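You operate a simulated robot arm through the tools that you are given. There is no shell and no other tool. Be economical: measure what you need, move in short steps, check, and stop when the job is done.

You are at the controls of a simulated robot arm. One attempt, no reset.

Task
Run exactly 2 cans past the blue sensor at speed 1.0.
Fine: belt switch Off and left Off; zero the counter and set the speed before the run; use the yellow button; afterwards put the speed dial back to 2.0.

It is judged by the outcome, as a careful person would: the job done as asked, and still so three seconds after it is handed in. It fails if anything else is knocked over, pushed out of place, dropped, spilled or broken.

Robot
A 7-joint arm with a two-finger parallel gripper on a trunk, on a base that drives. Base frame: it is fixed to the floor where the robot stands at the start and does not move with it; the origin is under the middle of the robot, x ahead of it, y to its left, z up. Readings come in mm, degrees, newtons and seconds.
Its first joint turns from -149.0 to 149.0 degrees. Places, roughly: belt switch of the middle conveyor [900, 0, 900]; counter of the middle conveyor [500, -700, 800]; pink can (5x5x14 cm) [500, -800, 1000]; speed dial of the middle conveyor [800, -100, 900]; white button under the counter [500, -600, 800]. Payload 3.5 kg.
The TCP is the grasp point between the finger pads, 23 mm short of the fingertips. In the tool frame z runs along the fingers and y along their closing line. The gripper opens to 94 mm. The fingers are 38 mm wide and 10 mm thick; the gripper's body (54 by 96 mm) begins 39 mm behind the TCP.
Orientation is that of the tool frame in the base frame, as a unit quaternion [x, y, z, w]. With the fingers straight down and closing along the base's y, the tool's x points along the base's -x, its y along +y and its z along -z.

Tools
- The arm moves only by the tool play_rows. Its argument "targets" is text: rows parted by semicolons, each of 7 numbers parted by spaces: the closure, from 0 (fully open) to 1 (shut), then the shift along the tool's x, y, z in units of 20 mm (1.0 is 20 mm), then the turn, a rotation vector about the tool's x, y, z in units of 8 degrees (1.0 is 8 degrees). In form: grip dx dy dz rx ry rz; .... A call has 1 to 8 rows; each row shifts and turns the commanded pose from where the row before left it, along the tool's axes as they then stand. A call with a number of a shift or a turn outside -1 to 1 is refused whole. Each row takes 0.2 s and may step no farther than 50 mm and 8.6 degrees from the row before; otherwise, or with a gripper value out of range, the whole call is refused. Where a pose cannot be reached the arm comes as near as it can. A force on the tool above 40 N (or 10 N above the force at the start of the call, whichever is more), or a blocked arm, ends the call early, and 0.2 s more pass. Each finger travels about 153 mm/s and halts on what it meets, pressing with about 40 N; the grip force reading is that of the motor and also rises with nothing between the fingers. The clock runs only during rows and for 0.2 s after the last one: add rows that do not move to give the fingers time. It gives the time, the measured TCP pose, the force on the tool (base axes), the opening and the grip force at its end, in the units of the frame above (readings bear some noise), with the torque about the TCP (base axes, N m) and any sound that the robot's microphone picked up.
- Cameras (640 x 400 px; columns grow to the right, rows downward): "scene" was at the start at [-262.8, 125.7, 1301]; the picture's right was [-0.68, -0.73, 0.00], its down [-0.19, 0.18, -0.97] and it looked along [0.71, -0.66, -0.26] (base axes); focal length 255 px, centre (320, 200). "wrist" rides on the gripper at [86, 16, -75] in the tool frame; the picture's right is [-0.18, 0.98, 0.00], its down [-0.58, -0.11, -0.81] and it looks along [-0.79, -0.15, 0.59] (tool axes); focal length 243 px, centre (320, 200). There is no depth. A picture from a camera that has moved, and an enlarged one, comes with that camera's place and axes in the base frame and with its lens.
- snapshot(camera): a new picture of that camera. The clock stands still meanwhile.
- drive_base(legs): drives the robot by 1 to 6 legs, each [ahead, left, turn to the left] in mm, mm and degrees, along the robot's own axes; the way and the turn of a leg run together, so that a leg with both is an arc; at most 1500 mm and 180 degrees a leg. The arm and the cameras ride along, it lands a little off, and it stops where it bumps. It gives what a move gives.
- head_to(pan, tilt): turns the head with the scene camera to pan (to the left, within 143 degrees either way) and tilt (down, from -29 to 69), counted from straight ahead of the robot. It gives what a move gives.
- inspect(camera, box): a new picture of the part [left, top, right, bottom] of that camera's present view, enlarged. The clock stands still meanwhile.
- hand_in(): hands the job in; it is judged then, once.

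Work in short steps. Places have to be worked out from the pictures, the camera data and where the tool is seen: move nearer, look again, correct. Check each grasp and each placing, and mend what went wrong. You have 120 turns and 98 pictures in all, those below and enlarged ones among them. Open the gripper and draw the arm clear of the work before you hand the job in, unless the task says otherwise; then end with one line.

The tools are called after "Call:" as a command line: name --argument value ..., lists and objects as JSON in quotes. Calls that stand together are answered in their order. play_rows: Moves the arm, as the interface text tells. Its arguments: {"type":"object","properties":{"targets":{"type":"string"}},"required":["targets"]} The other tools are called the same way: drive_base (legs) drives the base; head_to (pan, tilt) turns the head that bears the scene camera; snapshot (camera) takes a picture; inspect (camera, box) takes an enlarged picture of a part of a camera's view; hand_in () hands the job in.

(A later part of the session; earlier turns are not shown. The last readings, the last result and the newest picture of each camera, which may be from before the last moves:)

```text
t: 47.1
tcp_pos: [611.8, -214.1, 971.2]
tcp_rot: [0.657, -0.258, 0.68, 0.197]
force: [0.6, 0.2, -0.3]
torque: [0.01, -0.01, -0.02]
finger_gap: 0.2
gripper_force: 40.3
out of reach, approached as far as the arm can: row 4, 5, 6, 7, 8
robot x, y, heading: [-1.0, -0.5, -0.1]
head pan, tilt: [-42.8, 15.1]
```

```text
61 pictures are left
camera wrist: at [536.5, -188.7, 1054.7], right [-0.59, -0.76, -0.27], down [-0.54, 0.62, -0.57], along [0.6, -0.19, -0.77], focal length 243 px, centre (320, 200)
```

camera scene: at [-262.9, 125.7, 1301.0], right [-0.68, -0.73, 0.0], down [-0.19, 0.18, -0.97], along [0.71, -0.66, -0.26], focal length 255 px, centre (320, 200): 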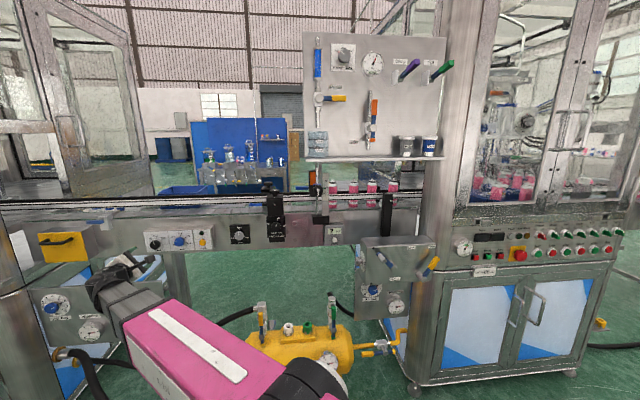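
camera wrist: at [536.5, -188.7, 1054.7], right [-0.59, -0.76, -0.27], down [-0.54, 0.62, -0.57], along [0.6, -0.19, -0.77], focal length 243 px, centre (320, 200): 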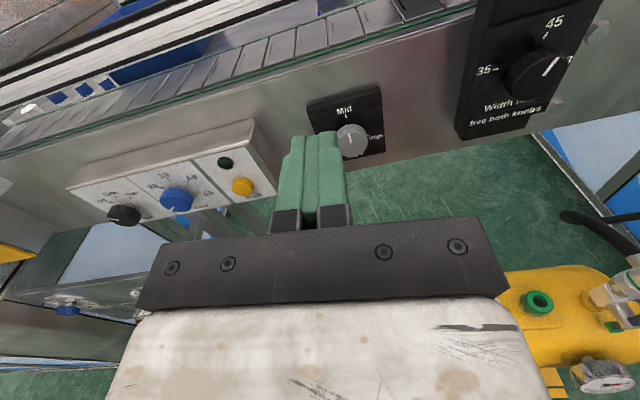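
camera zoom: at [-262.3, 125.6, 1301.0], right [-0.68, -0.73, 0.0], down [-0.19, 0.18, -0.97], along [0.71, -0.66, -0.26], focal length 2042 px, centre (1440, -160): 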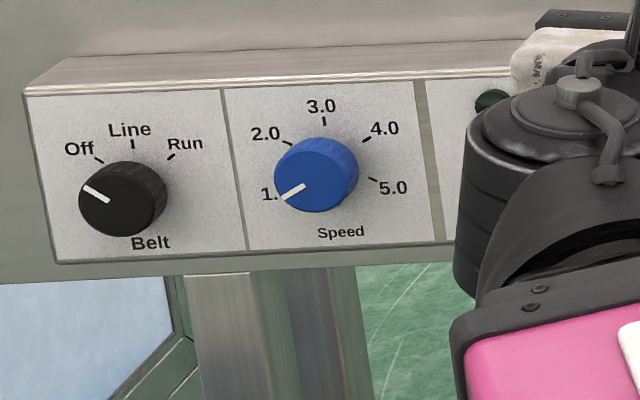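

Belt Off and speed 1.0 both confirmed. Arm hit its roll limit; I roll +40° and continue to the right.

Call:
play_rows --targets "1 0 0 0 0 0 1; 1 0 0 0 0 0 1; 1 0 0 0 0 0 1; 1 0 0 0 0 0 1; 1 0 0 0 0 0 1"

Call:
snapshot --camera "wrist"

```text
t: 48.3
tcp_pos: [611.5, -216.5, 972.3]
tcp_rot: [0.53, -0.467, 0.706, -0.048]
force: [-0.4, -0.5, -0.5]
torque: [0.03, -0.02, 0.02]
finger_gap: 0.0
gripper_force: 40.5
robot x, y, heading: [0.7, -0.0, -0.0]
head pan, tilt: [-42.8, 15.1]
```

```text
60 pictures are left
camera wrist: at [506.8, -229.1, 1019.5], right [-0.34, -0.44, -0.83], down [-0.34, 0.88, -0.33], along [0.88, 0.17, -0.45], focal length 243 px, centre (320, 200)
```

wrist: 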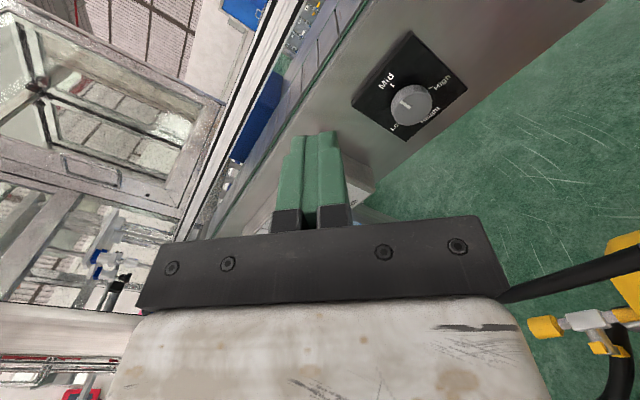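

Continue right (−d direction) with slight retreat.

Call:
play_rows --targets "1 1 1 -0.3 0 0 0; 1 1 1 -0.3 0 0 0; 1 1 1 -0.3 0 0 0; 1 1 1 -0.3 0 0 0; 1 1 1 0 0 0 0; 1 1 1 0 0 0 0; 1 1 1 0 0 0 0; 1 1 1 0 0 0 0"

Call:
snapshot --camera "wrist"

Call:
snapshot --camera "scene"

```text
t: 50.1
tcp_pos: [529.0, -406.4, 979.8]
tcp_rot: [0.53, -0.468, 0.706, -0.047]
force: [-0.7, -0.6, -1.1]
torque: [0.02, 0.01, 0.01]
finger_gap: 0.0
gripper_force: 39.9
out of reach, approached as far as the arm can: row 1, 2, 3, 4, 5, 6, 7
robot x, y, heading: [1.6, 2.7, -0.1]
head pan, tilt: [-42.8, 15.1]
```

```text
59 pictures are left
camera wrist: at [425.4, -420.5, 1028.6], right [-0.34, -0.45, -0.83], down [-0.34, 0.88, -0.33], along [0.88, 0.17, -0.45], focal length 243 px, centre (320, 200)
```

wrist: 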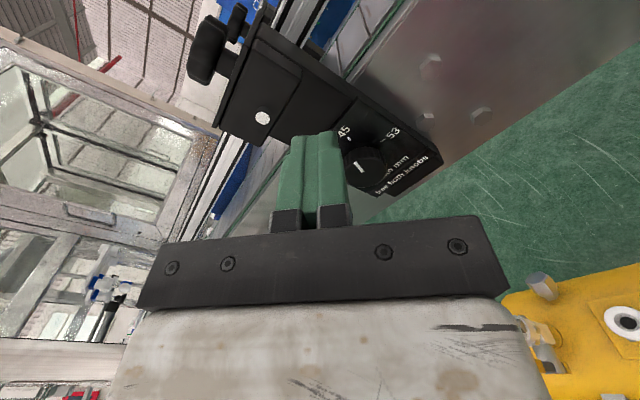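

```text
58 pictures are left
camera scene: at [-262.3, 125.6, 1301.0], right [-0.68, -0.73, 0.0], down [-0.19, 0.18, -0.97], along [0.71, -0.66, -0.26], focal length 255 px, centre (320, 200)
```

scene: 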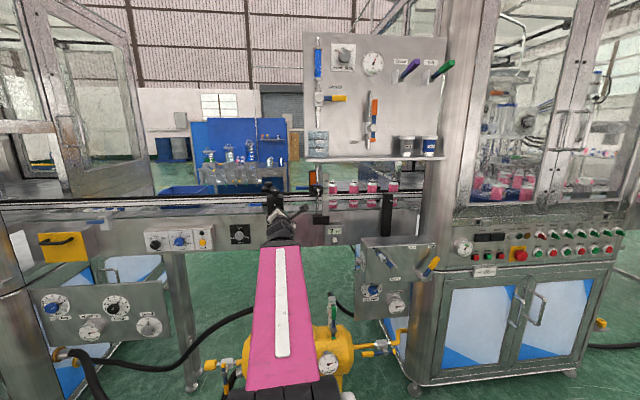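

The arm is too cramped near the robot with the tool horizontal. I drive the base ~150 mm back and slightly right to gain room.

Call:
drive_base --legs '[[-153, -33, 0]]'

Call:
snapshot --camera "wrist"

Call:
snapshot --camera "scene"

```text
t: 51.5
tcp_pos: [380.2, -438.4, 980.7]
tcp_rot: [0.531, -0.466, 0.706, -0.049]
force: [0.3, 0.0, -0.3]
torque: [0.0, 0.04, 0.0]
finger_gap: 0.0
gripper_force: 40.2
robot x, y, heading: [-149.7, -34.1, 0.3]
head pan, tilt: [-42.8, 15.1]
```

```text
57 pictures are left
camera wrist: at [274.9, -451.6, 1028.5], right [-0.34, -0.45, -0.83], down [-0.34, 0.88, -0.33], along [0.88, 0.17, -0.45], focal length 243 px, centre (320, 200)
```

wrist: 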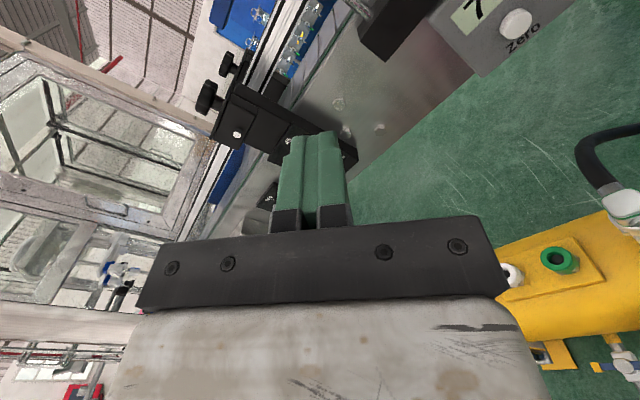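

```text
56 pictures are left
camera scene: at [-414.9, 91.6, 1301.0], right [-0.68, -0.74, 0.0], down [-0.19, 0.18, -0.97], along [0.71, -0.65, -0.26], focal length 255 px, centre (320, 200)
```

scene: 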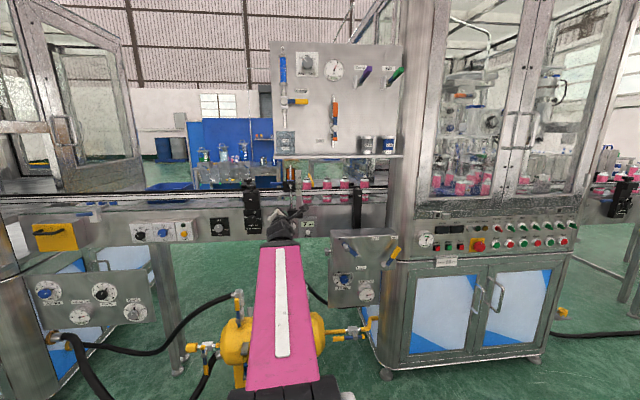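

Zero button ≈ (449,-621,847). Move half way (right and down) and look for the grey cabinet.

Call:
play_rows --targets "1 0.3 1 0 0 0 0; 1 0.3 1 0 0 0 0; 1 0.3 1 0 0 0 0; 1 0.3 1 0 0 0 0"

Call:
snapshot --camera "wrist"

```text
t: 52.5
tcp_pos: [343.8, -494.0, 945.9]
tcp_rot: [0.531, -0.47, 0.703, -0.046]
force: [0.4, 0.5, 0.4]
torque: [-0.01, 0.01, -0.02]
finger_gap: 0.0
gripper_force: 39.3
out of reach, approached as far as the arm can: row 2, 4
robot x, y, heading: [-152.4, -34.1, 0.8]
head pan, tilt: [-42.8, 15.1]
```

```text
55 pictures are left
camera wrist: at [239.4, -506.7, 993.8], right [-0.35, -0.44, -0.83], down [-0.34, 0.88, -0.33], along [0.87, 0.17, -0.46], focal length 243 px, centre (320, 200)
```

wrist: 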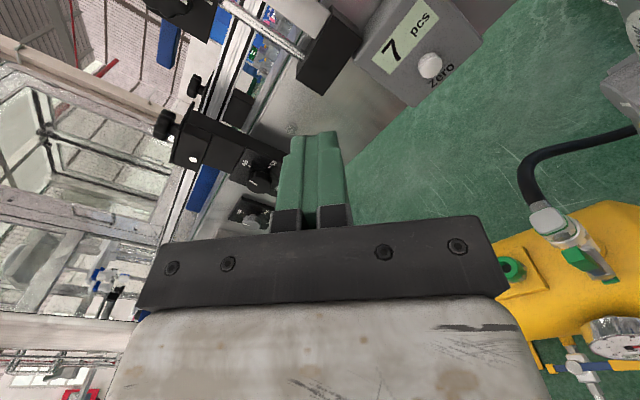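

The grey cabinet lies well below-right; path is free. Move to standoff in front of the Zero button.

Call:
play_rows --targets "1 -0.1 0.3 0.9 0 0 0; 1 -0.5 0.9 0.6 0 0 0; 1 -0.6 0.9 0.6 0 0 0; 1 -0.6 0.9 0.6 0 0 0; 1 -0.6 0.9 0.6 0 0 0; 1 0 1 0 0 0 0"

Call:
snapshot --camera "wrist"

```text
t: 53.9
tcp_pos: [385.6, -528.8, 886.0]
tcp_rot: [0.531, -0.467, 0.706, -0.049]
force: [0.0, 0.1, 0.0]
torque: [0.0, 0.0, 0.03]
finger_gap: 0.2
gripper_force: 39.9
out of reach, approached as far as the arm can: row 1, 2, 3, 4, 5
robot x, y, heading: [-153.3, -33.6, 0.6]
head pan, tilt: [-42.8, 15.1]
```

```text
54 pictures are left
camera wrist: at [280.4, -544.3, 933.6], right [-0.34, -0.45, -0.83], down [-0.34, 0.88, -0.33], along [0.88, 0.17, -0.45], focal length 243 px, centre (320, 200)
```

wrist: 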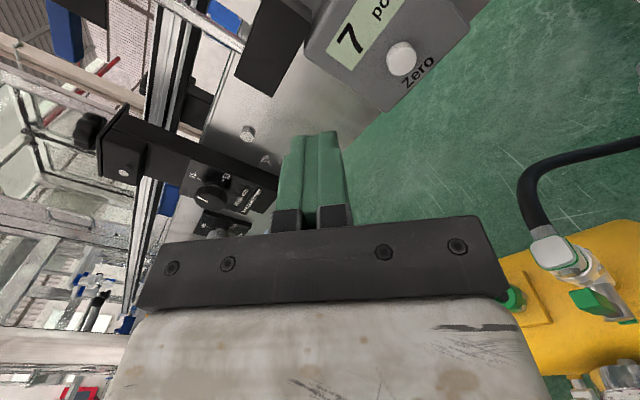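

Three more rows along tool y bring it in line with the button.

Call:
play_rows --targets "1 0 1 0 0 0 0; 1 0 1 0 0 0 0; 1 0 1 0.3 0 0 0"

Call:
snapshot --camera "wrist"

```text
t: 54.7
tcp_pos: [365.3, -567.4, 842.9]
tcp_rot: [0.531, -0.466, 0.706, -0.048]
force: [-0.4, -0.3, -0.1]
torque: [0.0, 0.0, 0.0]
finger_gap: 0.1
gripper_force: 39.6
robot x, y, heading: [-152.9, -35.8, 0.2]
head pan, tilt: [-42.8, 15.1]
```

```text
53 pictures are left
camera wrist: at [260.3, -581.9, 891.1], right [-0.34, -0.45, -0.83], down [-0.34, 0.88, -0.33], along [0.88, 0.17, -0.45], focal length 243 px, centre (320, 200)
```

wrist: 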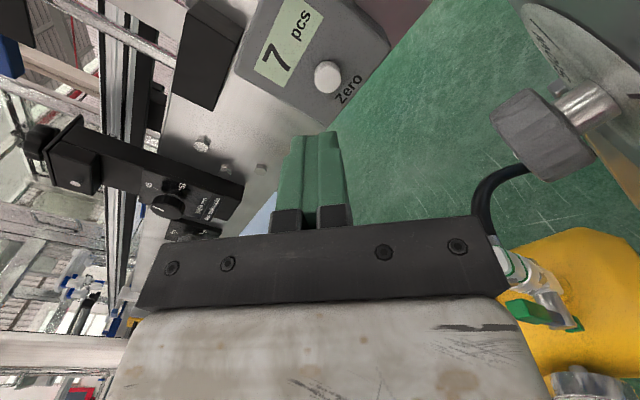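

Nearly aligned, but a gauge knob on the right may be close to the gripper's path; I check it from the scene camera.

Call:
inspect --camera "scene" --box '[240, 190, 400, 290]'

```text
4.00 times, centred on (320, 240) of scene
camera zoom: at [-414.9, 91.6, 1301.0], right [-0.68, -0.74, 0.0], down [-0.19, 0.18, -0.97], along [0.71, -0.65, -0.26], focal length 1021 px, centre (320, 40)
```

zoom: 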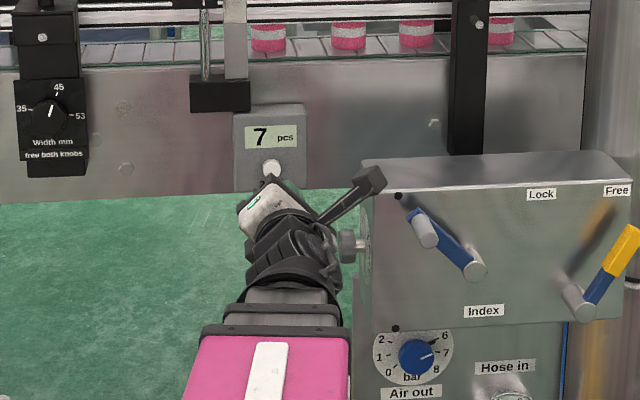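

The cabinet's top reaches z≈890 just right of the camera's path. I try rolling −20° so that the wrist camera sits higher and clear of it.

Call:
play_rows --targets "1 0 0 0 0 0 -0.8; 1 0 0 0 0 0 -0.8; 1 0 0 0 0 0 -0.8"

Call:
snapshot --camera "wrist"

```text
t: 55.5
tcp_pos: [364.4, -568.3, 842.9]
tcp_rot: [0.602, -0.37, 0.704, 0.069]
force: [0.2, 0.9, 0.4]
torque: [0.0, -0.02, -0.01]
finger_gap: 0.0
gripper_force: 39.5
robot x, y, heading: [-151.3, -31.3, 0.1]
head pan, tilt: [-42.8, 15.1]
```

```text
51 pictures are left
camera wrist: at [272.2, -565.6, 912.9], right [-0.49, -0.64, -0.59], down [-0.43, 0.77, -0.48], along [0.76, 0.02, -0.65], focal length 243 px, centre (320, 200)
```

wrist: 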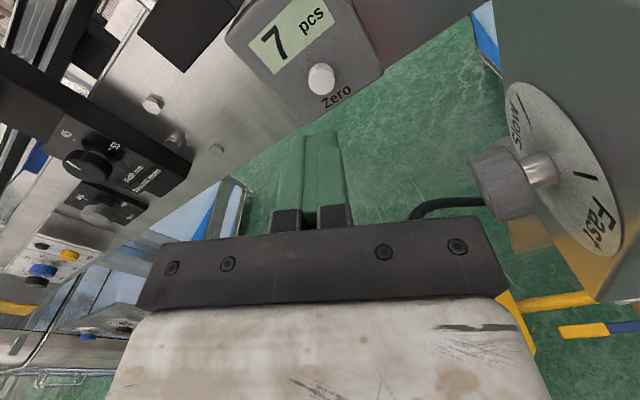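

Clear now, and the axis is aligned with the button. Advance 50 mm.

Call:
play_rows --targets "1 0 0 1 0 0 0; 1 0 0 1 0 0 0; 1 0 0 0.5 0 0 0"

Call:
snapshot --camera "wrist"

```text
t: 56.3
tcp_pos: [404.5, -598.6, 842.2]
tcp_rot: [0.602, -0.371, 0.704, 0.07]
force: [-0.3, -0.1, 0.0]
torque: [-0.01, 0.02, -0.03]
finger_gap: 0.0
gripper_force: 39.6
robot x, y, heading: [-153.6, -29.8, 0.3]
head pan, tilt: [-42.8, 15.1]
```

```text
50 pictures are left
camera wrist: at [312.2, -595.7, 912.4], right [-0.49, -0.64, -0.6], down [-0.43, 0.77, -0.48], along [0.76, 0.02, -0.65], focal length 243 px, centre (320, 200)
```

wrist: 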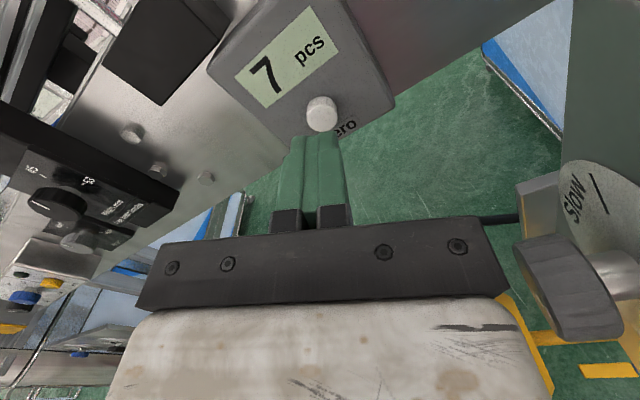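

Raise 4 mm, then advance gently in small rows until contact.

Call:
play_rows --targets "1 0.2 0 0.3 0 0 0; 1 0 0 0.3 0 0 0; 1 0 0 0.3 0 0 0; 1 0 0 0 0 0 0"

Call:
inspect --camera "wrist" --box '[200, 0, 440, 200]'

```text
t: 57.3
tcp_pos: [417.4, -609.5, 847.0]
tcp_rot: [0.601, -0.371, 0.704, 0.069]
force: [0.5, 0.4, 0.1]
torque: [0.0, 0.0, -0.03]
finger_gap: 0.0
gripper_force: 40.2
robot x, y, heading: [-149.7, -31.9, 0.5]
head pan, tilt: [-42.8, 15.1]
```

```text
2.00 times, centred on (320, 100) of wrist
camera zoom: at [324.8, -606.9, 917.0], right [-0.49, -0.64, -0.6], down [-0.43, 0.77, -0.48], along [0.76, 0.02, -0.65], focal length 485 px, centre (320, 400)
```

zoom: 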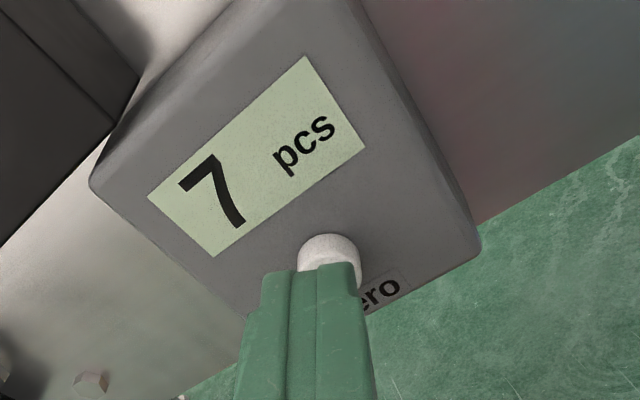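

Button is ~4 mm to the picture's right; shift and push on.

Call:
play_rows --targets "1 0 0.2 0.2 0 0 0; 1 0 0 0.2 0 0 0; 1 0 0 0.2 0 0 0; 1 0 0 0.2 0 0 0; 1 0 0 0 0 0 0"

Call:
inspect --camera "wrist" --box '[200, 0, 440, 200]'

```text
t: 58.5
tcp_pos: [427.1, -623.4, 845.4]
tcp_rot: [0.601, -0.371, 0.704, 0.069]
force: [0.7, 0.1, -0.7]
torque: [-0.02, -0.01, 0.05]
finger_gap: 0.0
gripper_force: 40.2
robot x, y, heading: [-152.9, -32.6, 0.0]
head pan, tilt: [-42.8, 15.1]
```

```text
2.00 times, centred on (320, 100) of wrist
camera zoom: at [335.6, -621.5, 915.4], right [-0.49, -0.64, -0.6], down [-0.43, 0.77, -0.48], along [0.76, 0.02, -0.65], focal length 485 px, centre (320, 400)
```

zoom: 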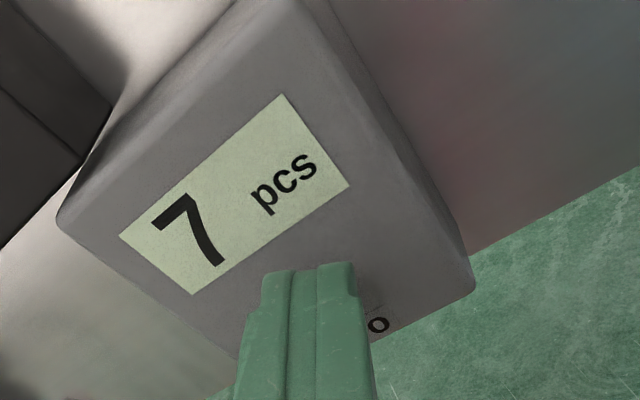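

Button is now behind the tips, no contact yet. Continue.

Call:
play_rows --targets "1 0 0 0.2 0 0 0; 1 0 0 0.2 0 0 0; 1 0 0 0 0 0 0"

Call:
inspect --camera "wrist" --box '[200, 0, 440, 200]'

```text
t: 59.3
tcp_pos: [434.9, -628.9, 845.5]
tcp_rot: [0.602, -0.371, 0.704, 0.069]
force: [0.5, 0.3, 0.1]
torque: [0.0, -0.01, 0.0]
finger_gap: 0.0
gripper_force: 39.9
robot x, y, heading: [-151.4, -34.1, 0.2]
head pan, tilt: [-42.8, 15.1]
```

```text
2.00 times, centred on (320, 100) of wrist
camera zoom: at [342.0, -626.1, 914.9], right [-0.49, -0.64, -0.6], down [-0.43, 0.77, -0.48], along [0.76, 0.02, -0.65], focal length 485 px, centre (320, 400)
```

zoom: 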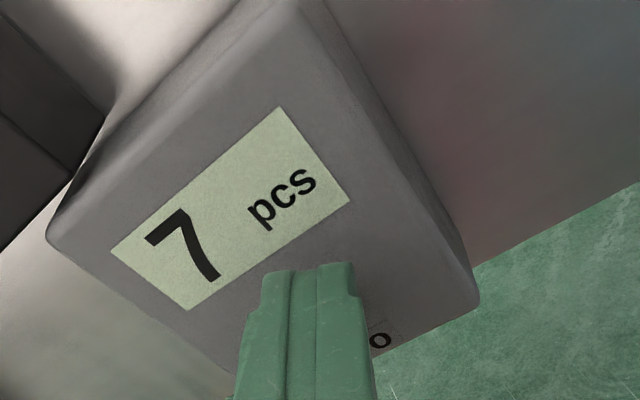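

No contact at tips n≈753, implying the button sits deeper and ~12 mm lower along tool x. Retreat, shift down, and look.

Call:
play_rows --targets "1 0 0 -0.8 0 0 0; 1 -0.6 0 0 0 0 0; 1 0 0 0 0 0 0"

Call:
inspect --camera "wrist" --box '[200, 0, 440, 200]'

```text
t: 60.1
tcp_pos: [424.5, -614.5, 835.4]
tcp_rot: [0.601, -0.37, 0.705, 0.069]
force: [0.2, -0.1, 0.6]
torque: [0.01, 0.02, -0.01]
finger_gap: 0.0
gripper_force: 39.9
robot x, y, heading: [-149.7, -31.7, 0.4]
head pan, tilt: [-42.8, 15.1]
```

```text
2.00 times, centred on (320, 100) of wrist
camera zoom: at [331.8, -612.5, 904.6], right [-0.49, -0.64, -0.6], down [-0.43, 0.77, -0.48], along [0.76, 0.02, -0.65], focal length 485 px, centre (320, 400)
```

zoom: 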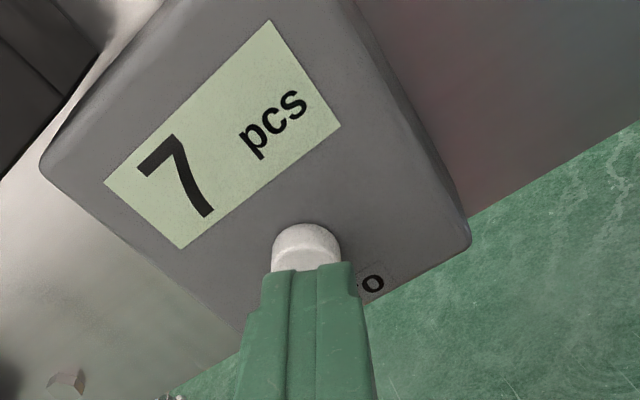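

Now on-axis vertically, 3 mm left. Correct and push with small rows.

Call:
play_rows --targets "1 0 -0.15 0.3 0 0 0; 1 0 0 0.3 0 0 0; 1 0 0 0.3 0 0 0; 1 0 0 0.2 0 0 0; 1 0 0 0 0 0 0"

Call:
inspect --camera "wrist" --box '[200, 0, 440, 200]'

```text
t: 61.3
tcp_pos: [442.8, -625.4, 836.3]
tcp_rot: [0.602, -0.371, 0.704, 0.071]
force: [-0.7, 0.4, -0.6]
torque: [-0.02, 0.05, 0.02]
finger_gap: 0.0
gripper_force: 40.2
robot x, y, heading: [-150.9, -32.2, 0.2]
head pan, tilt: [-42.8, 15.1]
```

```text
2.00 times, centred on (320, 100) of wrist
camera zoom: at [350.7, -622.5, 905.6], right [-0.49, -0.64, -0.6], down [-0.43, 0.77, -0.48], along [0.76, 0.02, -0.65], focal length 485 px, centre (320, 400)
```

zoom: 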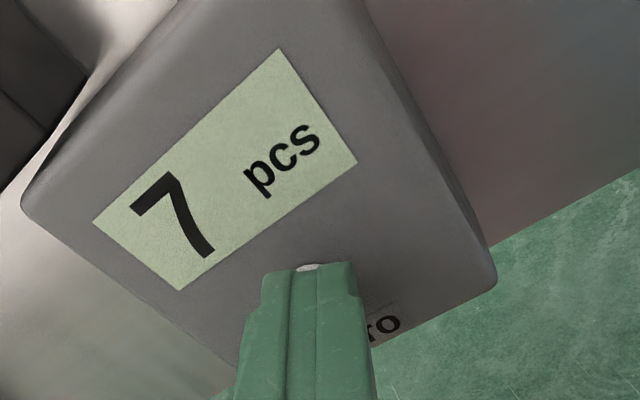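

Still no contact; keep going in 4 mm rows.

Call:
play_rows --targets "1 0 0 0.2 0 0 0; 1 0 0 0.2 0 0 0; 1 0 0 0 0 0 0"

Call:
inspect --camera "wrist" --box '[200, 0, 440, 200]'

```text
t: 62.2
tcp_pos: [447.0, -628.6, 836.9]
tcp_rot: [0.602, -0.371, 0.704, 0.071]
force: [-5.8, 5.4, 2.8]
torque: [0.02, -0.01, 0.18]
finger_gap: 0.1
gripper_force: 39.6
robot x, y, heading: [-153.2, -34.6, 0.2]
head pan, tilt: [-42.8, 15.1]
heard: click
stopped in row 3: the force on the tool passed its limit at 42 N (the readings are from after the stop); the commanded pose is now the measured one
```

```text
2.00 times, centred on (320, 100) of wrist
camera zoom: at [355.0, -625.5, 906.1], right [-0.49, -0.64, -0.6], down [-0.43, 0.77, -0.47], along [0.76, 0.02, -0.65], focal length 485 px, centre (320, 400)
```

zoom: 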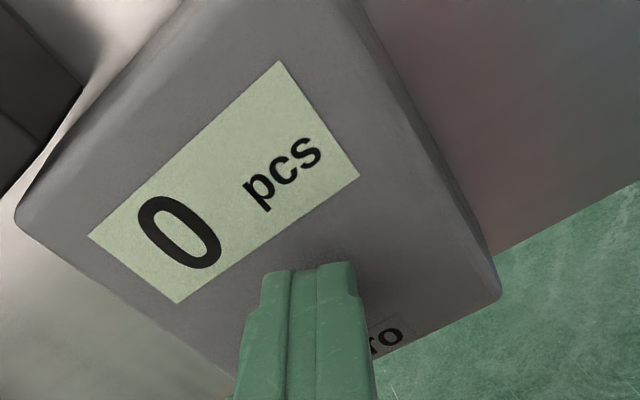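

Click heard and the counter reads 0. Retract straight back, then go left and up.

Call:
play_rows --targets "1 0 0 -1 0 0 0; 1 0 0 -1 0 0 0; 1 0 0 -1 0 0 0; 1 0 0 -1 0 0 0; 1 0.5 -0.25 -1 0 0 0; 1 0.5 -0.25 0 0 0 0; 1 0.5 -0.25 0 0 0 0"

Call:
play_rows --targets "1 0.2 -1 0 0 0 0; 1 0.2 -1 0 0 0 0; 1 0.2 -1 -0.2 0 0 0; 1 -0.1 -1 -0.2 0 0 0; 1 -0.4 -1 -0.2 0 0 0; 1 -0.4 -1 -0.2 0 0 0; 1 -0.4 -1 -0.2 0 0 0; 1 -0.4 -1 -0.2 0 0 0"

Call:
snapshot --camera "wrist"

Call:
snapshot --camera "scene"

```text
t: 63.9
tcp_pos: [368.6, -568.9, 871.1]
tcp_rot: [0.602, -0.372, 0.703, 0.071]
force: [0.7, -0.1, 0.6]
torque: [-0.02, 0.0, -0.01]
finger_gap: 0.0
gripper_force: 40.0
robot x, y, heading: [-154.6, -29.9, -0.0]
head pan, tilt: [-42.8, 15.1]
```

```text
t: 65.7
tcp_pos: [438.6, -440.4, 920.3]
tcp_rot: [0.602, -0.372, 0.703, 0.071]
force: [-0.4, 0.1, -0.4]
torque: [0.02, 0.02, 0.01]
finger_gap: 0.1
gripper_force: 40.1
out of reach, approached as far as the arm can: row 5
robot x, y, heading: [-149.1, -33.1, 0.1]
head pan, tilt: [-42.8, 15.1]
```

```text
43 pictures are left
camera wrist: at [346.2, -437.9, 991.0], right [-0.49, -0.64, -0.6], down [-0.43, 0.77, -0.47], along [0.76, 0.02, -0.65], focal length 243 px, centre (320, 200)
```

wrist: 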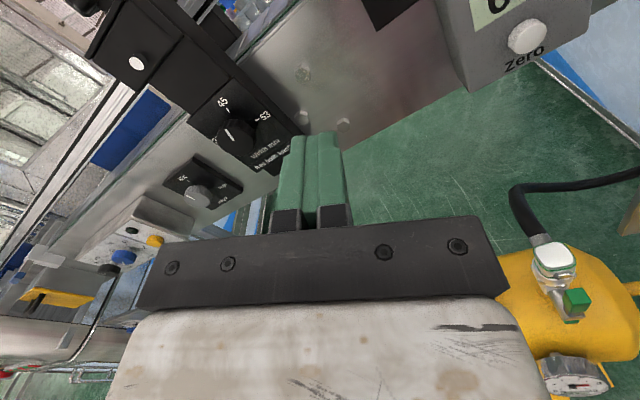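

```text
42 pictures are left
camera scene: at [-415.3, 92.0, 1301.0], right [-0.68, -0.74, 0.0], down [-0.19, 0.18, -0.97], along [0.71, -0.65, -0.26], focal length 255 px, centre (320, 200)
```

scene: 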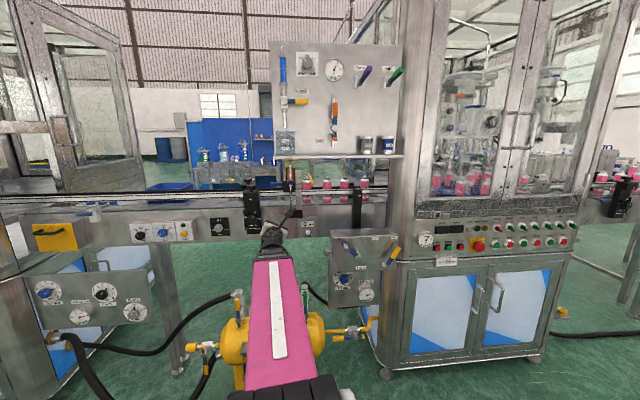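

Continue left in front of the conveyor.

Call:
play_rows --targets "1 -0.48 -1 0 0 0 0; 1 -0.48 -1 0 0 0 0; 1 -0.48 -1 0 0 0 0; 1 -0.48 -1 0 0 0 0; 1 -0.48 -1 0 0 0 0; 1 -0.48 -1 0 0 0 0; 1 -0.48 -1 0 0 0 0; 1 -0.48 -1 0 0 0 0"

Call:
play_rows --targets "1 -0.48 -1 0 0 0 0; 1 -0.48 -1 0 0 0 0; 1 -0.48 -1 0 0 0 0; 1 -0.48 -1 0 0 0 0; 1 -0.48 -1 0 0 0 0; 1 -0.48 -1 0 0 0 0; 1 -0.48 -1 0 0 0 0; 1 -0.48 -1 0 0 0 0"

Call:
snapshot --camera "wrist"

```text
t: 67.5
tcp_pos: [549.1, -297.5, 921.7]
tcp_rot: [0.602, -0.372, 0.703, 0.071]
force: [0.3, -1.2, 0.0]
torque: [0.0, 0.01, 0.02]
finger_gap: 0.0
gripper_force: 40.1
robot x, y, heading: [-151.1, -29.7, 0.1]
head pan, tilt: [-42.8, 15.1]
```

```text
t: 69.2
tcp_pos: [653.9, -159.1, 921.8]
tcp_rot: [0.602, -0.372, 0.703, 0.071]
force: [0.5, 0.7, -0.8]
torque: [-0.02, -0.01, -0.04]
finger_gap: 0.0
gripper_force: 39.9
robot x, y, heading: [-150.5, -29.0, 0.1]
head pan, tilt: [-42.8, 15.1]
```

```text
41 pictures are left
camera wrist: at [561.6, -155.6, 991.2], right [-0.49, -0.64, -0.6], down [-0.43, 0.77, -0.47], along [0.76, 0.02, -0.65], focal length 243 px, centre (320, 200)
```

wrist: 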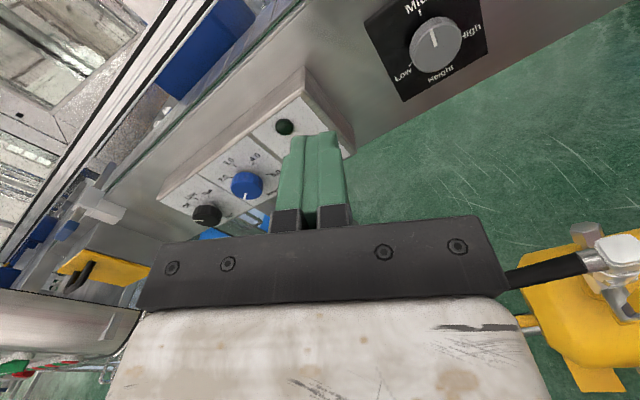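

Now move in front of the yellow button (+67 mm left, −69 mm down).

Call:
play_rows --targets "1 -0.92 -0.3 0 0 0 0; 1 -0.92 -0.3 0 0 0 0; 1 -0.92 -0.3 0 0 0 0; 1 -0.92 -0.3 0 0 0 0; 1 -0.92 -0.3 0 0 0 0"

Call:
snapshot --camera "wrist"

```text
t: 70.5
tcp_pos: [694.6, -103.7, 852.0]
tcp_rot: [0.601, -0.373, 0.703, 0.071]
force: [-0.4, 0.4, 0.6]
torque: [-0.04, -0.01, -0.01]
finger_gap: 0.1
gripper_force: 40.2
robot x, y, heading: [-153.8, -31.5, 0.1]
head pan, tilt: [-42.8, 15.1]
```

```text
40 pictures are left
camera wrist: at [602.2, -102.1, 921.7], right [-0.49, -0.64, -0.6], down [-0.43, 0.77, -0.47], along [0.76, 0.02, -0.65], focal length 243 px, centre (320, 200)
```

wrist: 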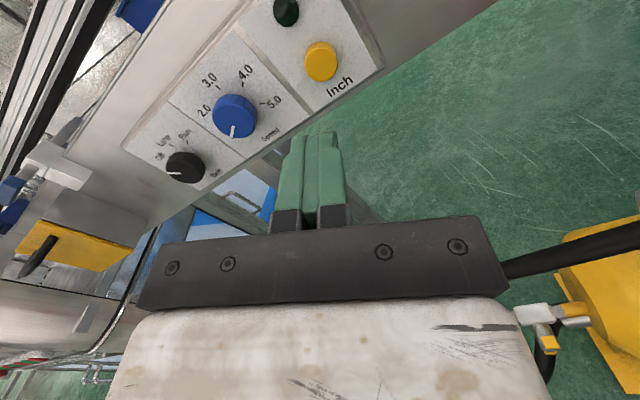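

Yellow lies exactly on the tool axis, ~96 mm ahead of the tips. Advance 80 mm.

Call:
play_rows --targets "1 0 0 1 0 0 0; 1 0 0 1 0 0 0; 1 0 0 1 0 0 0; 1 0 0 1 0 0 0"

Call:
inspect --camera "wrist" --box '[200, 0, 440, 200]'

Call:
inspect --camera "scene" --box '[260, 160, 388, 240]'

```text
t: 71.5
tcp_pos: [758.4, -154.2, 849.9]
tcp_rot: [0.601, -0.372, 0.703, 0.071]
force: [0.5, 0.5, 0.1]
torque: [-0.01, 0.01, -0.02]
finger_gap: 0.0
gripper_force: 40.2
robot x, y, heading: [-152.1, -32.0, 0.5]
head pan, tilt: [-42.8, 15.1]
```

```text
2.00 times, centred on (320, 100) of wrist
camera zoom: at [665.9, -152.1, 919.6], right [-0.49, -0.64, -0.6], down [-0.43, 0.77, -0.47], along [0.76, 0.02, -0.65], focal length 485 px, centre (320, 400)
```

zoom: 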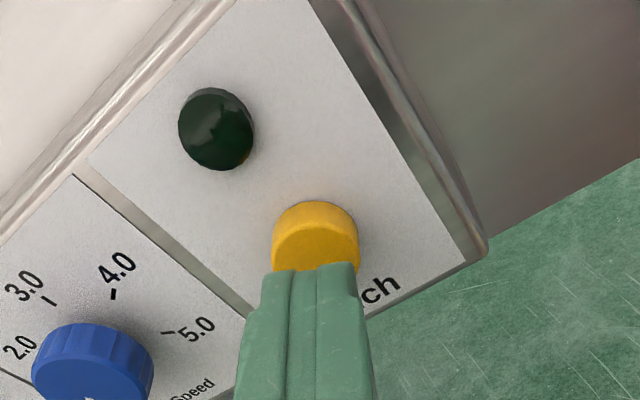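

```text
5.00 times, centred on (324, 200) of scene
camera zoom: at [-415.4, 92.0, 1301.0], right [-0.68, -0.74, 0.0], down [-0.19, 0.18, -0.97], along [0.71, -0.65, -0.26], focal length 1276 px, centre (300, 200)
```

zoom: 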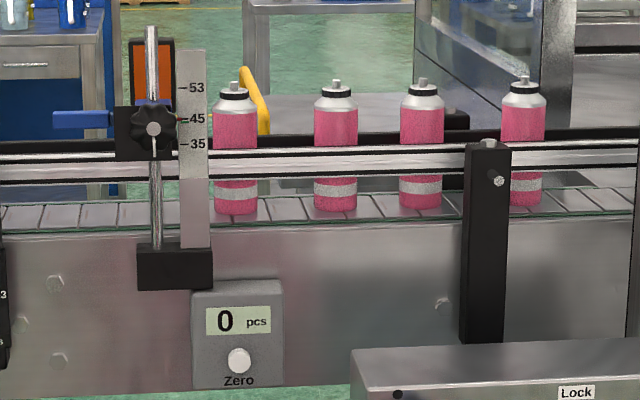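

Aligned. Counter 0, first can ~84 px upstream of the sensor. Push forward in small rows until the button clicks.

Call:
play_rows --targets "1 0 0 0.4 0 0 0; 1 0 0 0.2 0 0 0; 1 0 0 0.15 0 0 0"

Call:
inspect --camera "wrist" --box '[200, 0, 440, 200]'

```text
t: 72.2
tcp_pos: [771.4, -163.9, 849.5]
tcp_rot: [0.601, -0.372, 0.703, 0.07]
force: [-2.2, 0.9, 0.1]
torque: [0.03, -0.01, -0.01]
finger_gap: 0.0
gripper_force: 40.2
robot x, y, heading: [-149.1, -31.1, 0.2]
head pan, tilt: [-42.8, 15.1]
```

```text
2.00 times, centred on (320, 100) of wrist
camera zoom: at [678.6, -161.2, 919.7], right [-0.49, -0.64, -0.6], down [-0.43, 0.77, -0.47], along [0.76, 0.02, -0.65], focal length 485 px, centre (320, 400)
```

zoom: 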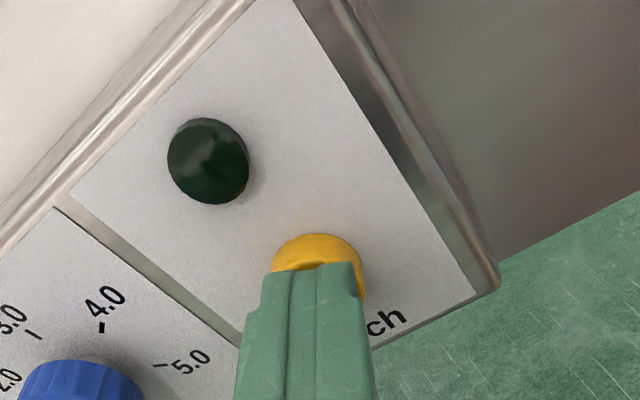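

Light contact begins. Press 2 mm at a time.

Call:
play_rows --targets "1 0 0 0.12 0 0 0"

Call:
inspect --camera "scene" --box '[260, 160, 388, 240]'

```text
t: 72.7
tcp_pos: [772.2, -164.1, 849.9]
tcp_rot: [0.602, -0.372, 0.703, 0.07]
force: [-2.0, 1.2, -1.7]
torque: [0.01, 0.07, 0.02]
finger_gap: 0.0
gripper_force: 40.6
robot x, y, heading: [-154.0, -31.6, 0.1]
head pan, tilt: [-42.8, 15.1]
```

```text
5.00 times, centred on (324, 200) of scene
camera zoom: at [-415.4, 92.0, 1301.0], right [-0.68, -0.74, 0.0], down [-0.19, 0.18, -0.97], along [0.71, -0.65, -0.26], focal length 1276 px, centre (300, 200)
```

zoom: 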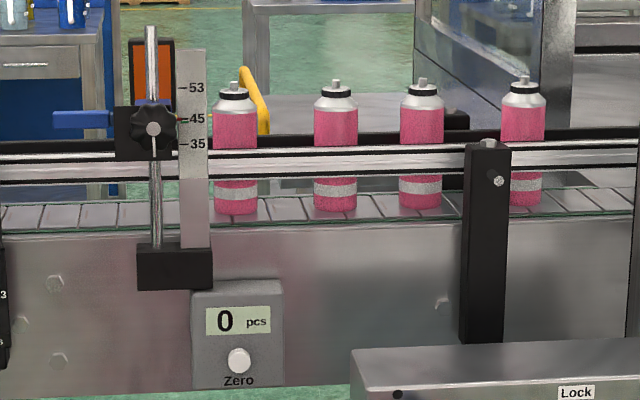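

No movement yet. Another ~2 mm.

Call:
play_rows --targets "1 0 0 0.12 0 0 0"

```text
t: 73.0
tcp_pos: [773.4, -164.7, 851.3]
tcp_rot: [0.602, -0.372, 0.703, 0.071]
force: [-2.4, 1.2, -2.1]
torque: [0.03, 0.12, 0.02]
finger_gap: 0.0
gripper_force: 40.4
robot x, y, heading: [-153.4, -33.9, 0.3]
head pan, tilt: [-42.8, 15.1]
heard: click
```

Click heard; look at cans and lamp.

Call:
inspect --camera "scene" --box '[260, 160, 388, 240]'

Call:
inspect --camera "wrist" --box '[200, 0, 440, 200]'

```text
5.00 times, centred on (324, 200) of scene
camera zoom: at [-415.4, 92.1, 1301.0], right [-0.68, -0.74, 0.0], down [-0.19, 0.18, -0.97], along [0.71, -0.65, -0.26], focal length 1276 px, centre (300, 200)
```

zoom: 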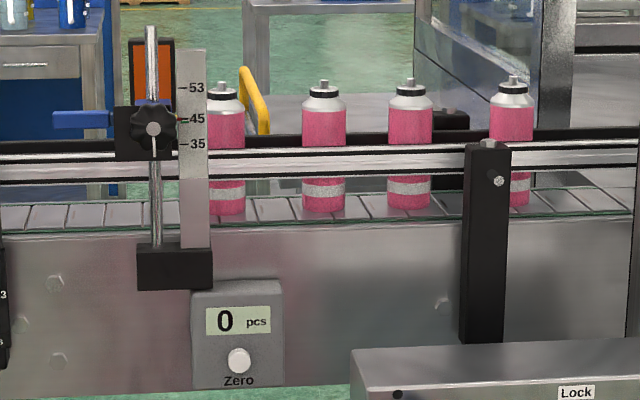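

```text
2.00 times, centred on (320, 100) of wrist
camera zoom: at [681.8, -163.2, 920.6], right [-0.49, -0.64, -0.6], down [-0.43, 0.77, -0.47], along [0.76, 0.02, -0.65], focal length 485 px, centre (320, 400)
```

zoom: 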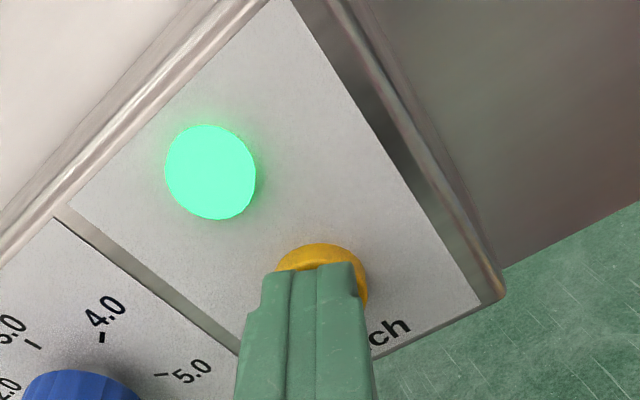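

Belt moves (12 px so far), lamp on. Hold 3 rows and check.

Call:
play_rows --targets "1 0 0 0 0 0 0; 1 0 0 0 0 0 0; 1 0 0 0 0 0 0"

Call:
inspect --camera "scene" --box '[260, 160, 388, 240]'

```text
t: 73.8
tcp_pos: [773.7, -165.1, 851.6]
tcp_rot: [0.602, -0.372, 0.703, 0.072]
force: [-2.0, 1.4, -1.9]
torque: [0.01, 0.06, 0.02]
finger_gap: 0.0
gripper_force: 40.3
robot x, y, heading: [-150.3, -33.5, 0.2]
head pan, tilt: [-42.8, 15.1]
```

```text
5.00 times, centred on (324, 200) of scene
camera zoom: at [-415.3, 92.1, 1301.0], right [-0.68, -0.74, 0.0], down [-0.19, 0.18, -0.97], along [0.71, -0.65, -0.26], focal length 1276 px, centre (300, 200)
```

zoom: 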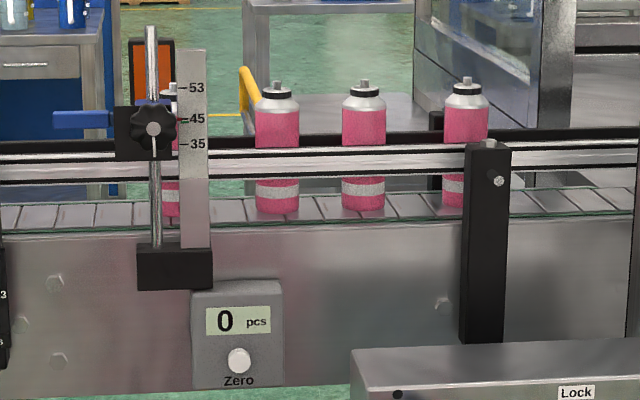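

58 px/s. About 165 px more is wanted. Hold 6 more rows (≈81 px) and check the count.

Call:
play_rows --targets "1 0 0 0 0 0 0; 1 0 0 0 0 0 0; 1 0 0 0 0 0 0; 1 0 0 0 0 0 0; 1 0 0 0 0 0 0; 1 0 0 0 0 0 0"

Call:
inspect --camera "scene" --box '[260, 160, 388, 240]'

```text
t: 75.2
tcp_pos: [774.1, -164.9, 849.7]
tcp_rot: [0.601, -0.372, 0.703, 0.07]
force: [-0.8, 2.6, -0.4]
torque: [-0.03, -0.01, 0.07]
finger_gap: 0.1
gripper_force: 39.7
robot x, y, heading: [-147.3, -34.9, 0.3]
head pan, tilt: [-42.8, 15.1]
```

```text
5.00 times, centred on (324, 200) of scene
camera zoom: at [-415.4, 92.1, 1301.0], right [-0.68, -0.74, 0.0], down [-0.19, 0.18, -0.97], along [0.71, -0.65, -0.26], focal length 1276 px, centre (300, 200)
```

zoom: 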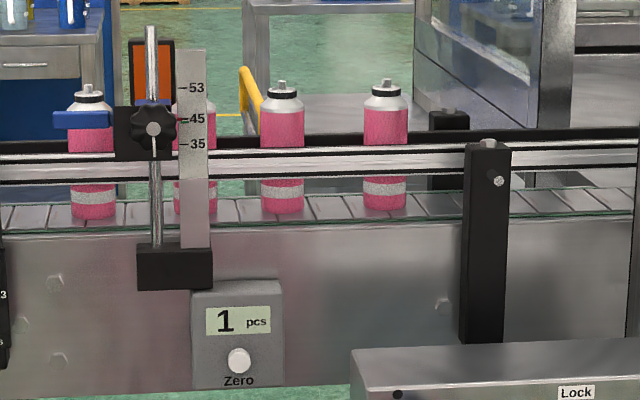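

Count 1; second can at ~195 px. Hold 3 more rows (~46 px), check again.

Call:
play_rows --targets "1 0 0 0 0 0 0; 1 0 0 0 0 0 0; 1 0 0 0 0 0 0"

Call:
inspect --camera "scene" --box '[260, 160, 388, 240]'

```text
t: 76.0
tcp_pos: [773.8, -166.4, 850.3]
tcp_rot: [0.602, -0.373, 0.703, 0.071]
force: [-2.6, 1.8, 1.1]
torque: [0.02, -0.01, 0.04]
finger_gap: 0.2
gripper_force: 40.4
robot x, y, heading: [-149.7, -33.2, 0.4]
head pan, tilt: [-42.8, 15.1]
```

```text
5.00 times, centred on (324, 200) of scene
camera zoom: at [-415.4, 92.1, 1301.0], right [-0.68, -0.74, 0.0], down [-0.19, 0.18, -0.97], along [0.71, -0.65, -0.26], focal length 1276 px, centre (300, 200)
```

zoom: 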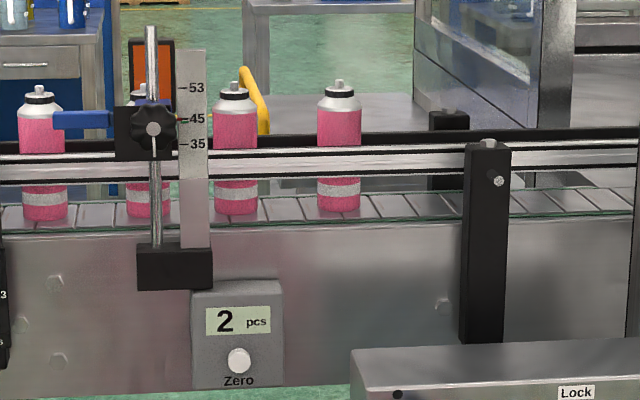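

Count is 2 with the second can at the sensor; hold one more row so it clears, then withdraw.

Call:
play_rows --targets "1 0 0 0 0 0 0; 1 0 0 -1 0 0 0; 1 0 0 -1 0 0 0; 1 0 0 -1 0 0 0"

Call:
inspect --camera "scene" --box '[260, 160, 388, 240]'

Call:
snapshot --camera "wrist"

```text
t: 77.0
tcp_pos: [725.5, -126.9, 850.8]
tcp_rot: [0.601, -0.373, 0.703, 0.071]
force: [-0.3, -0.3, 0.8]
torque: [0.02, 0.01, 0.0]
finger_gap: 0.0
gripper_force: 39.7
robot x, y, heading: [-157.3, -34.9, 0.2]
head pan, tilt: [-42.8, 15.1]
```

```text
5.00 times, centred on (324, 200) of scene
camera zoom: at [-415.3, 92.1, 1301.0], right [-0.68, -0.74, 0.0], down [-0.19, 0.18, -0.97], along [0.71, -0.65, -0.26], focal length 1276 px, centre (300, 200)
```

zoom: 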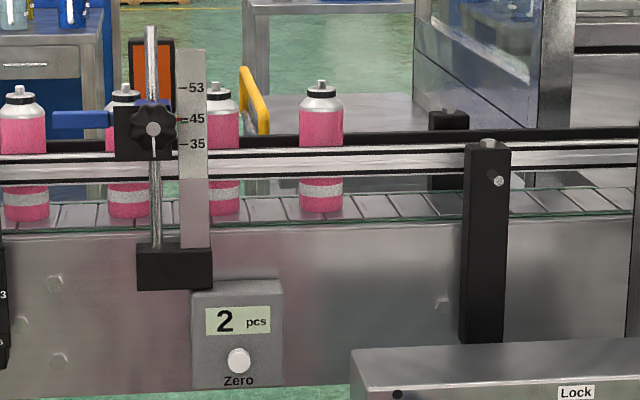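

```text
29 pictures are left
camera wrist: at [632.8, -124.6, 920.0], right [-0.49, -0.64, -0.6], down [-0.43, 0.77, -0.47], along [0.76, 0.02, -0.65], focal length 243 px, centre (320, 200)
```

wrist: 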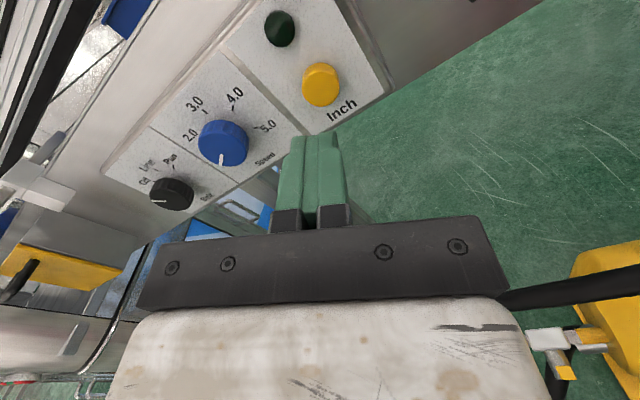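

Belt stopped, lamp off, count 2. Now move to the dial (85 mm left, 11 mm up), opening the fingers.

Call:
play_rows --targets "0.8 -0.34 -1 0 0 0 0; 0.6 -0.34 -1 0 0 0 0; 0.4 -0.34 -1 0 0 0 0; 0.25 -0.34 -1 0 0 0 0; 0.25 0 -0.05 0 0 0 0; 0.25 0 0 0 0 0 0"

Call:
snapshot --camera "wrist"

```text
t: 78.5
tcp_pos: [777.7, -59.3, 862.7]
tcp_rot: [0.601, -0.373, 0.703, 0.071]
force: [-0.4, -0.6, -0.4]
torque: [-0.01, 0.0, -0.01]
finger_gap: 70.6
gripper_force: 0.1
robot x, y, heading: [-149.9, -32.1, 0.2]
head pan, tilt: [-42.8, 15.1]
```

```text
28 pictures are left
camera wrist: at [685.2, -57.4, 931.9], right [-0.49, -0.64, -0.6], down [-0.43, 0.77, -0.47], along [0.76, 0.02, -0.65], focal length 243 px, centre (320, 200)
```

wrist: 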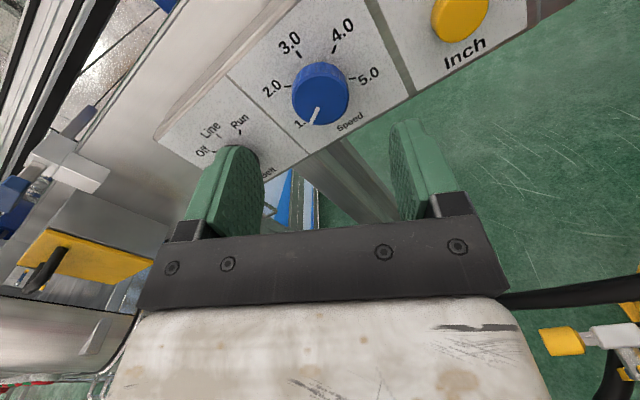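

Dial is on-axis. Advance 56 mm and close.

Call:
play_rows --targets "0.25 0 0 1 0 0 0; 0.25 0 0 1 0 0 0; 0.25 0 0 0.8 0 0 0; 0.5 0 0 0 0 0 0; 0.6 0 0 0 0 0 0; 1 0 0 0 0 0 0; 1 0 0 0 0 0 0"

Call:
snapshot --camera "wrist"

```text
t: 80.0
tcp_pos: [821.3, -94.7, 860.6]
tcp_rot: [0.602, -0.371, 0.704, 0.07]
force: [1.9, -0.2, 0.8]
torque: [-0.09, -0.28, 0.64]
finger_gap: 35.7
gripper_force: 44.9
robot x, y, heading: [-153.3, -36.6, 0.3]
head pan, tilt: [-42.8, 15.1]
```

```text
27 pictures are left
camera wrist: at [729.6, -92.0, 931.8], right [-0.49, -0.64, -0.6], down [-0.43, 0.77, -0.47], along [0.76, 0.02, -0.65], focal length 243 px, centre (320, 200)
```

wrist: 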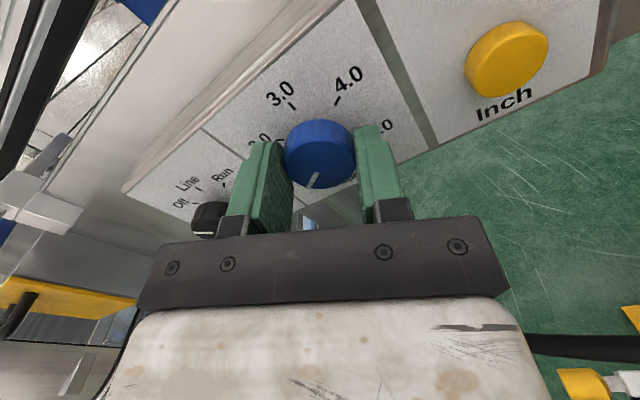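

Gripped. Turn clockwise 60°.

Call:
play_rows --targets "1 0 0 0 0 0 1; 1 0 0 0 0 0 1; 1 0 0 0 0 0 1; 1 0 0 0 0 0 1; 1 0 0 0 0 0 1; 1 0 0 0 0 0 1; 1 0 0 0 0 0 1; 1 0 0 0 0 0 0.55"

Call:
play_rows --targets "0.25 0 0 0 0 0 0; 0.25 0 0 0 0 0 0; 0.25 0 0 -1 0 0 0; 0.25 0 0 -1 0 0 0; 0.25 0 0 -1 0 0 0; 0.25 0 0 -1 0 0 0"

Call:
inspect --camera "wrist" --box '[200, 20, 440, 220]'

Call:
inspect --camera "scene" --box '[120, 210, 200, 260]'

```text
t: 81.8
tcp_pos: [823.0, -94.9, 862.8]
tcp_rot: [0.333, -0.624, 0.643, -0.294]
force: [-4.3, 13.6, 6.6]
torque: [-0.24, -0.28, 0.39]
finger_gap: 35.7
gripper_force: 44.7
robot x, y, heading: [-155.8, -32.8, 0.3]
head pan, tilt: [-42.8, 15.1]
```

```text
t: 83.2
tcp_pos: [761.1, -45.9, 861.8]
tcp_rot: [0.333, -0.624, 0.644, -0.293]
force: [0.9, -0.1, 0.4]
torque: [-0.01, 0.0, -0.03]
finger_gap: 70.6
gripper_force: 0.1
robot x, y, heading: [-151.6, -31.5, 0.2]
head pan, tilt: [-42.8, 15.1]
```

```text
2.00 times, centred on (320, 120) of wrist
camera zoom: at [647.0, -70.9, 849.6], right [0.07, 0.1, -0.99], down [-0.28, 0.96, 0.07], along [0.96, 0.28, 0.1], focal length 485 px, centre (320, 360)
```

zoom: 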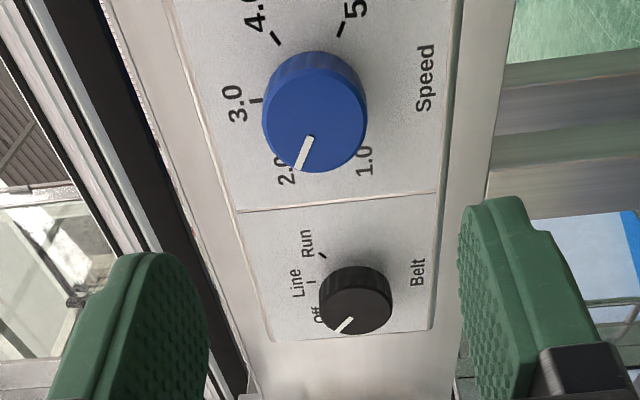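

```text
8.00 times, centred on (160, 235) of scene
camera zoom: at [-415.3, 92.1, 1301.0], right [-0.68, -0.74, 0.0], down [-0.19, 0.18, -0.97], along [0.71, -0.65, -0.26], focal length 2042 px, centre (1600, -80)
```

zoom: 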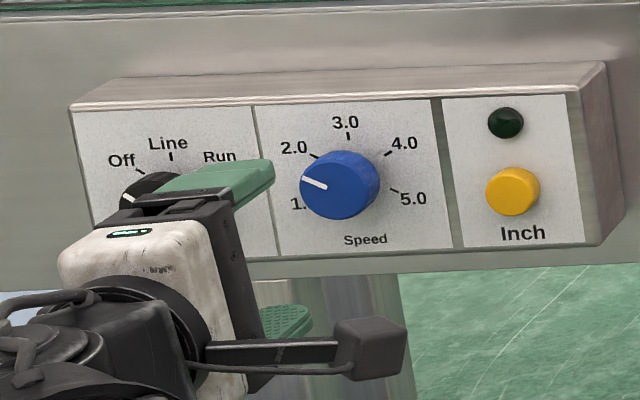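

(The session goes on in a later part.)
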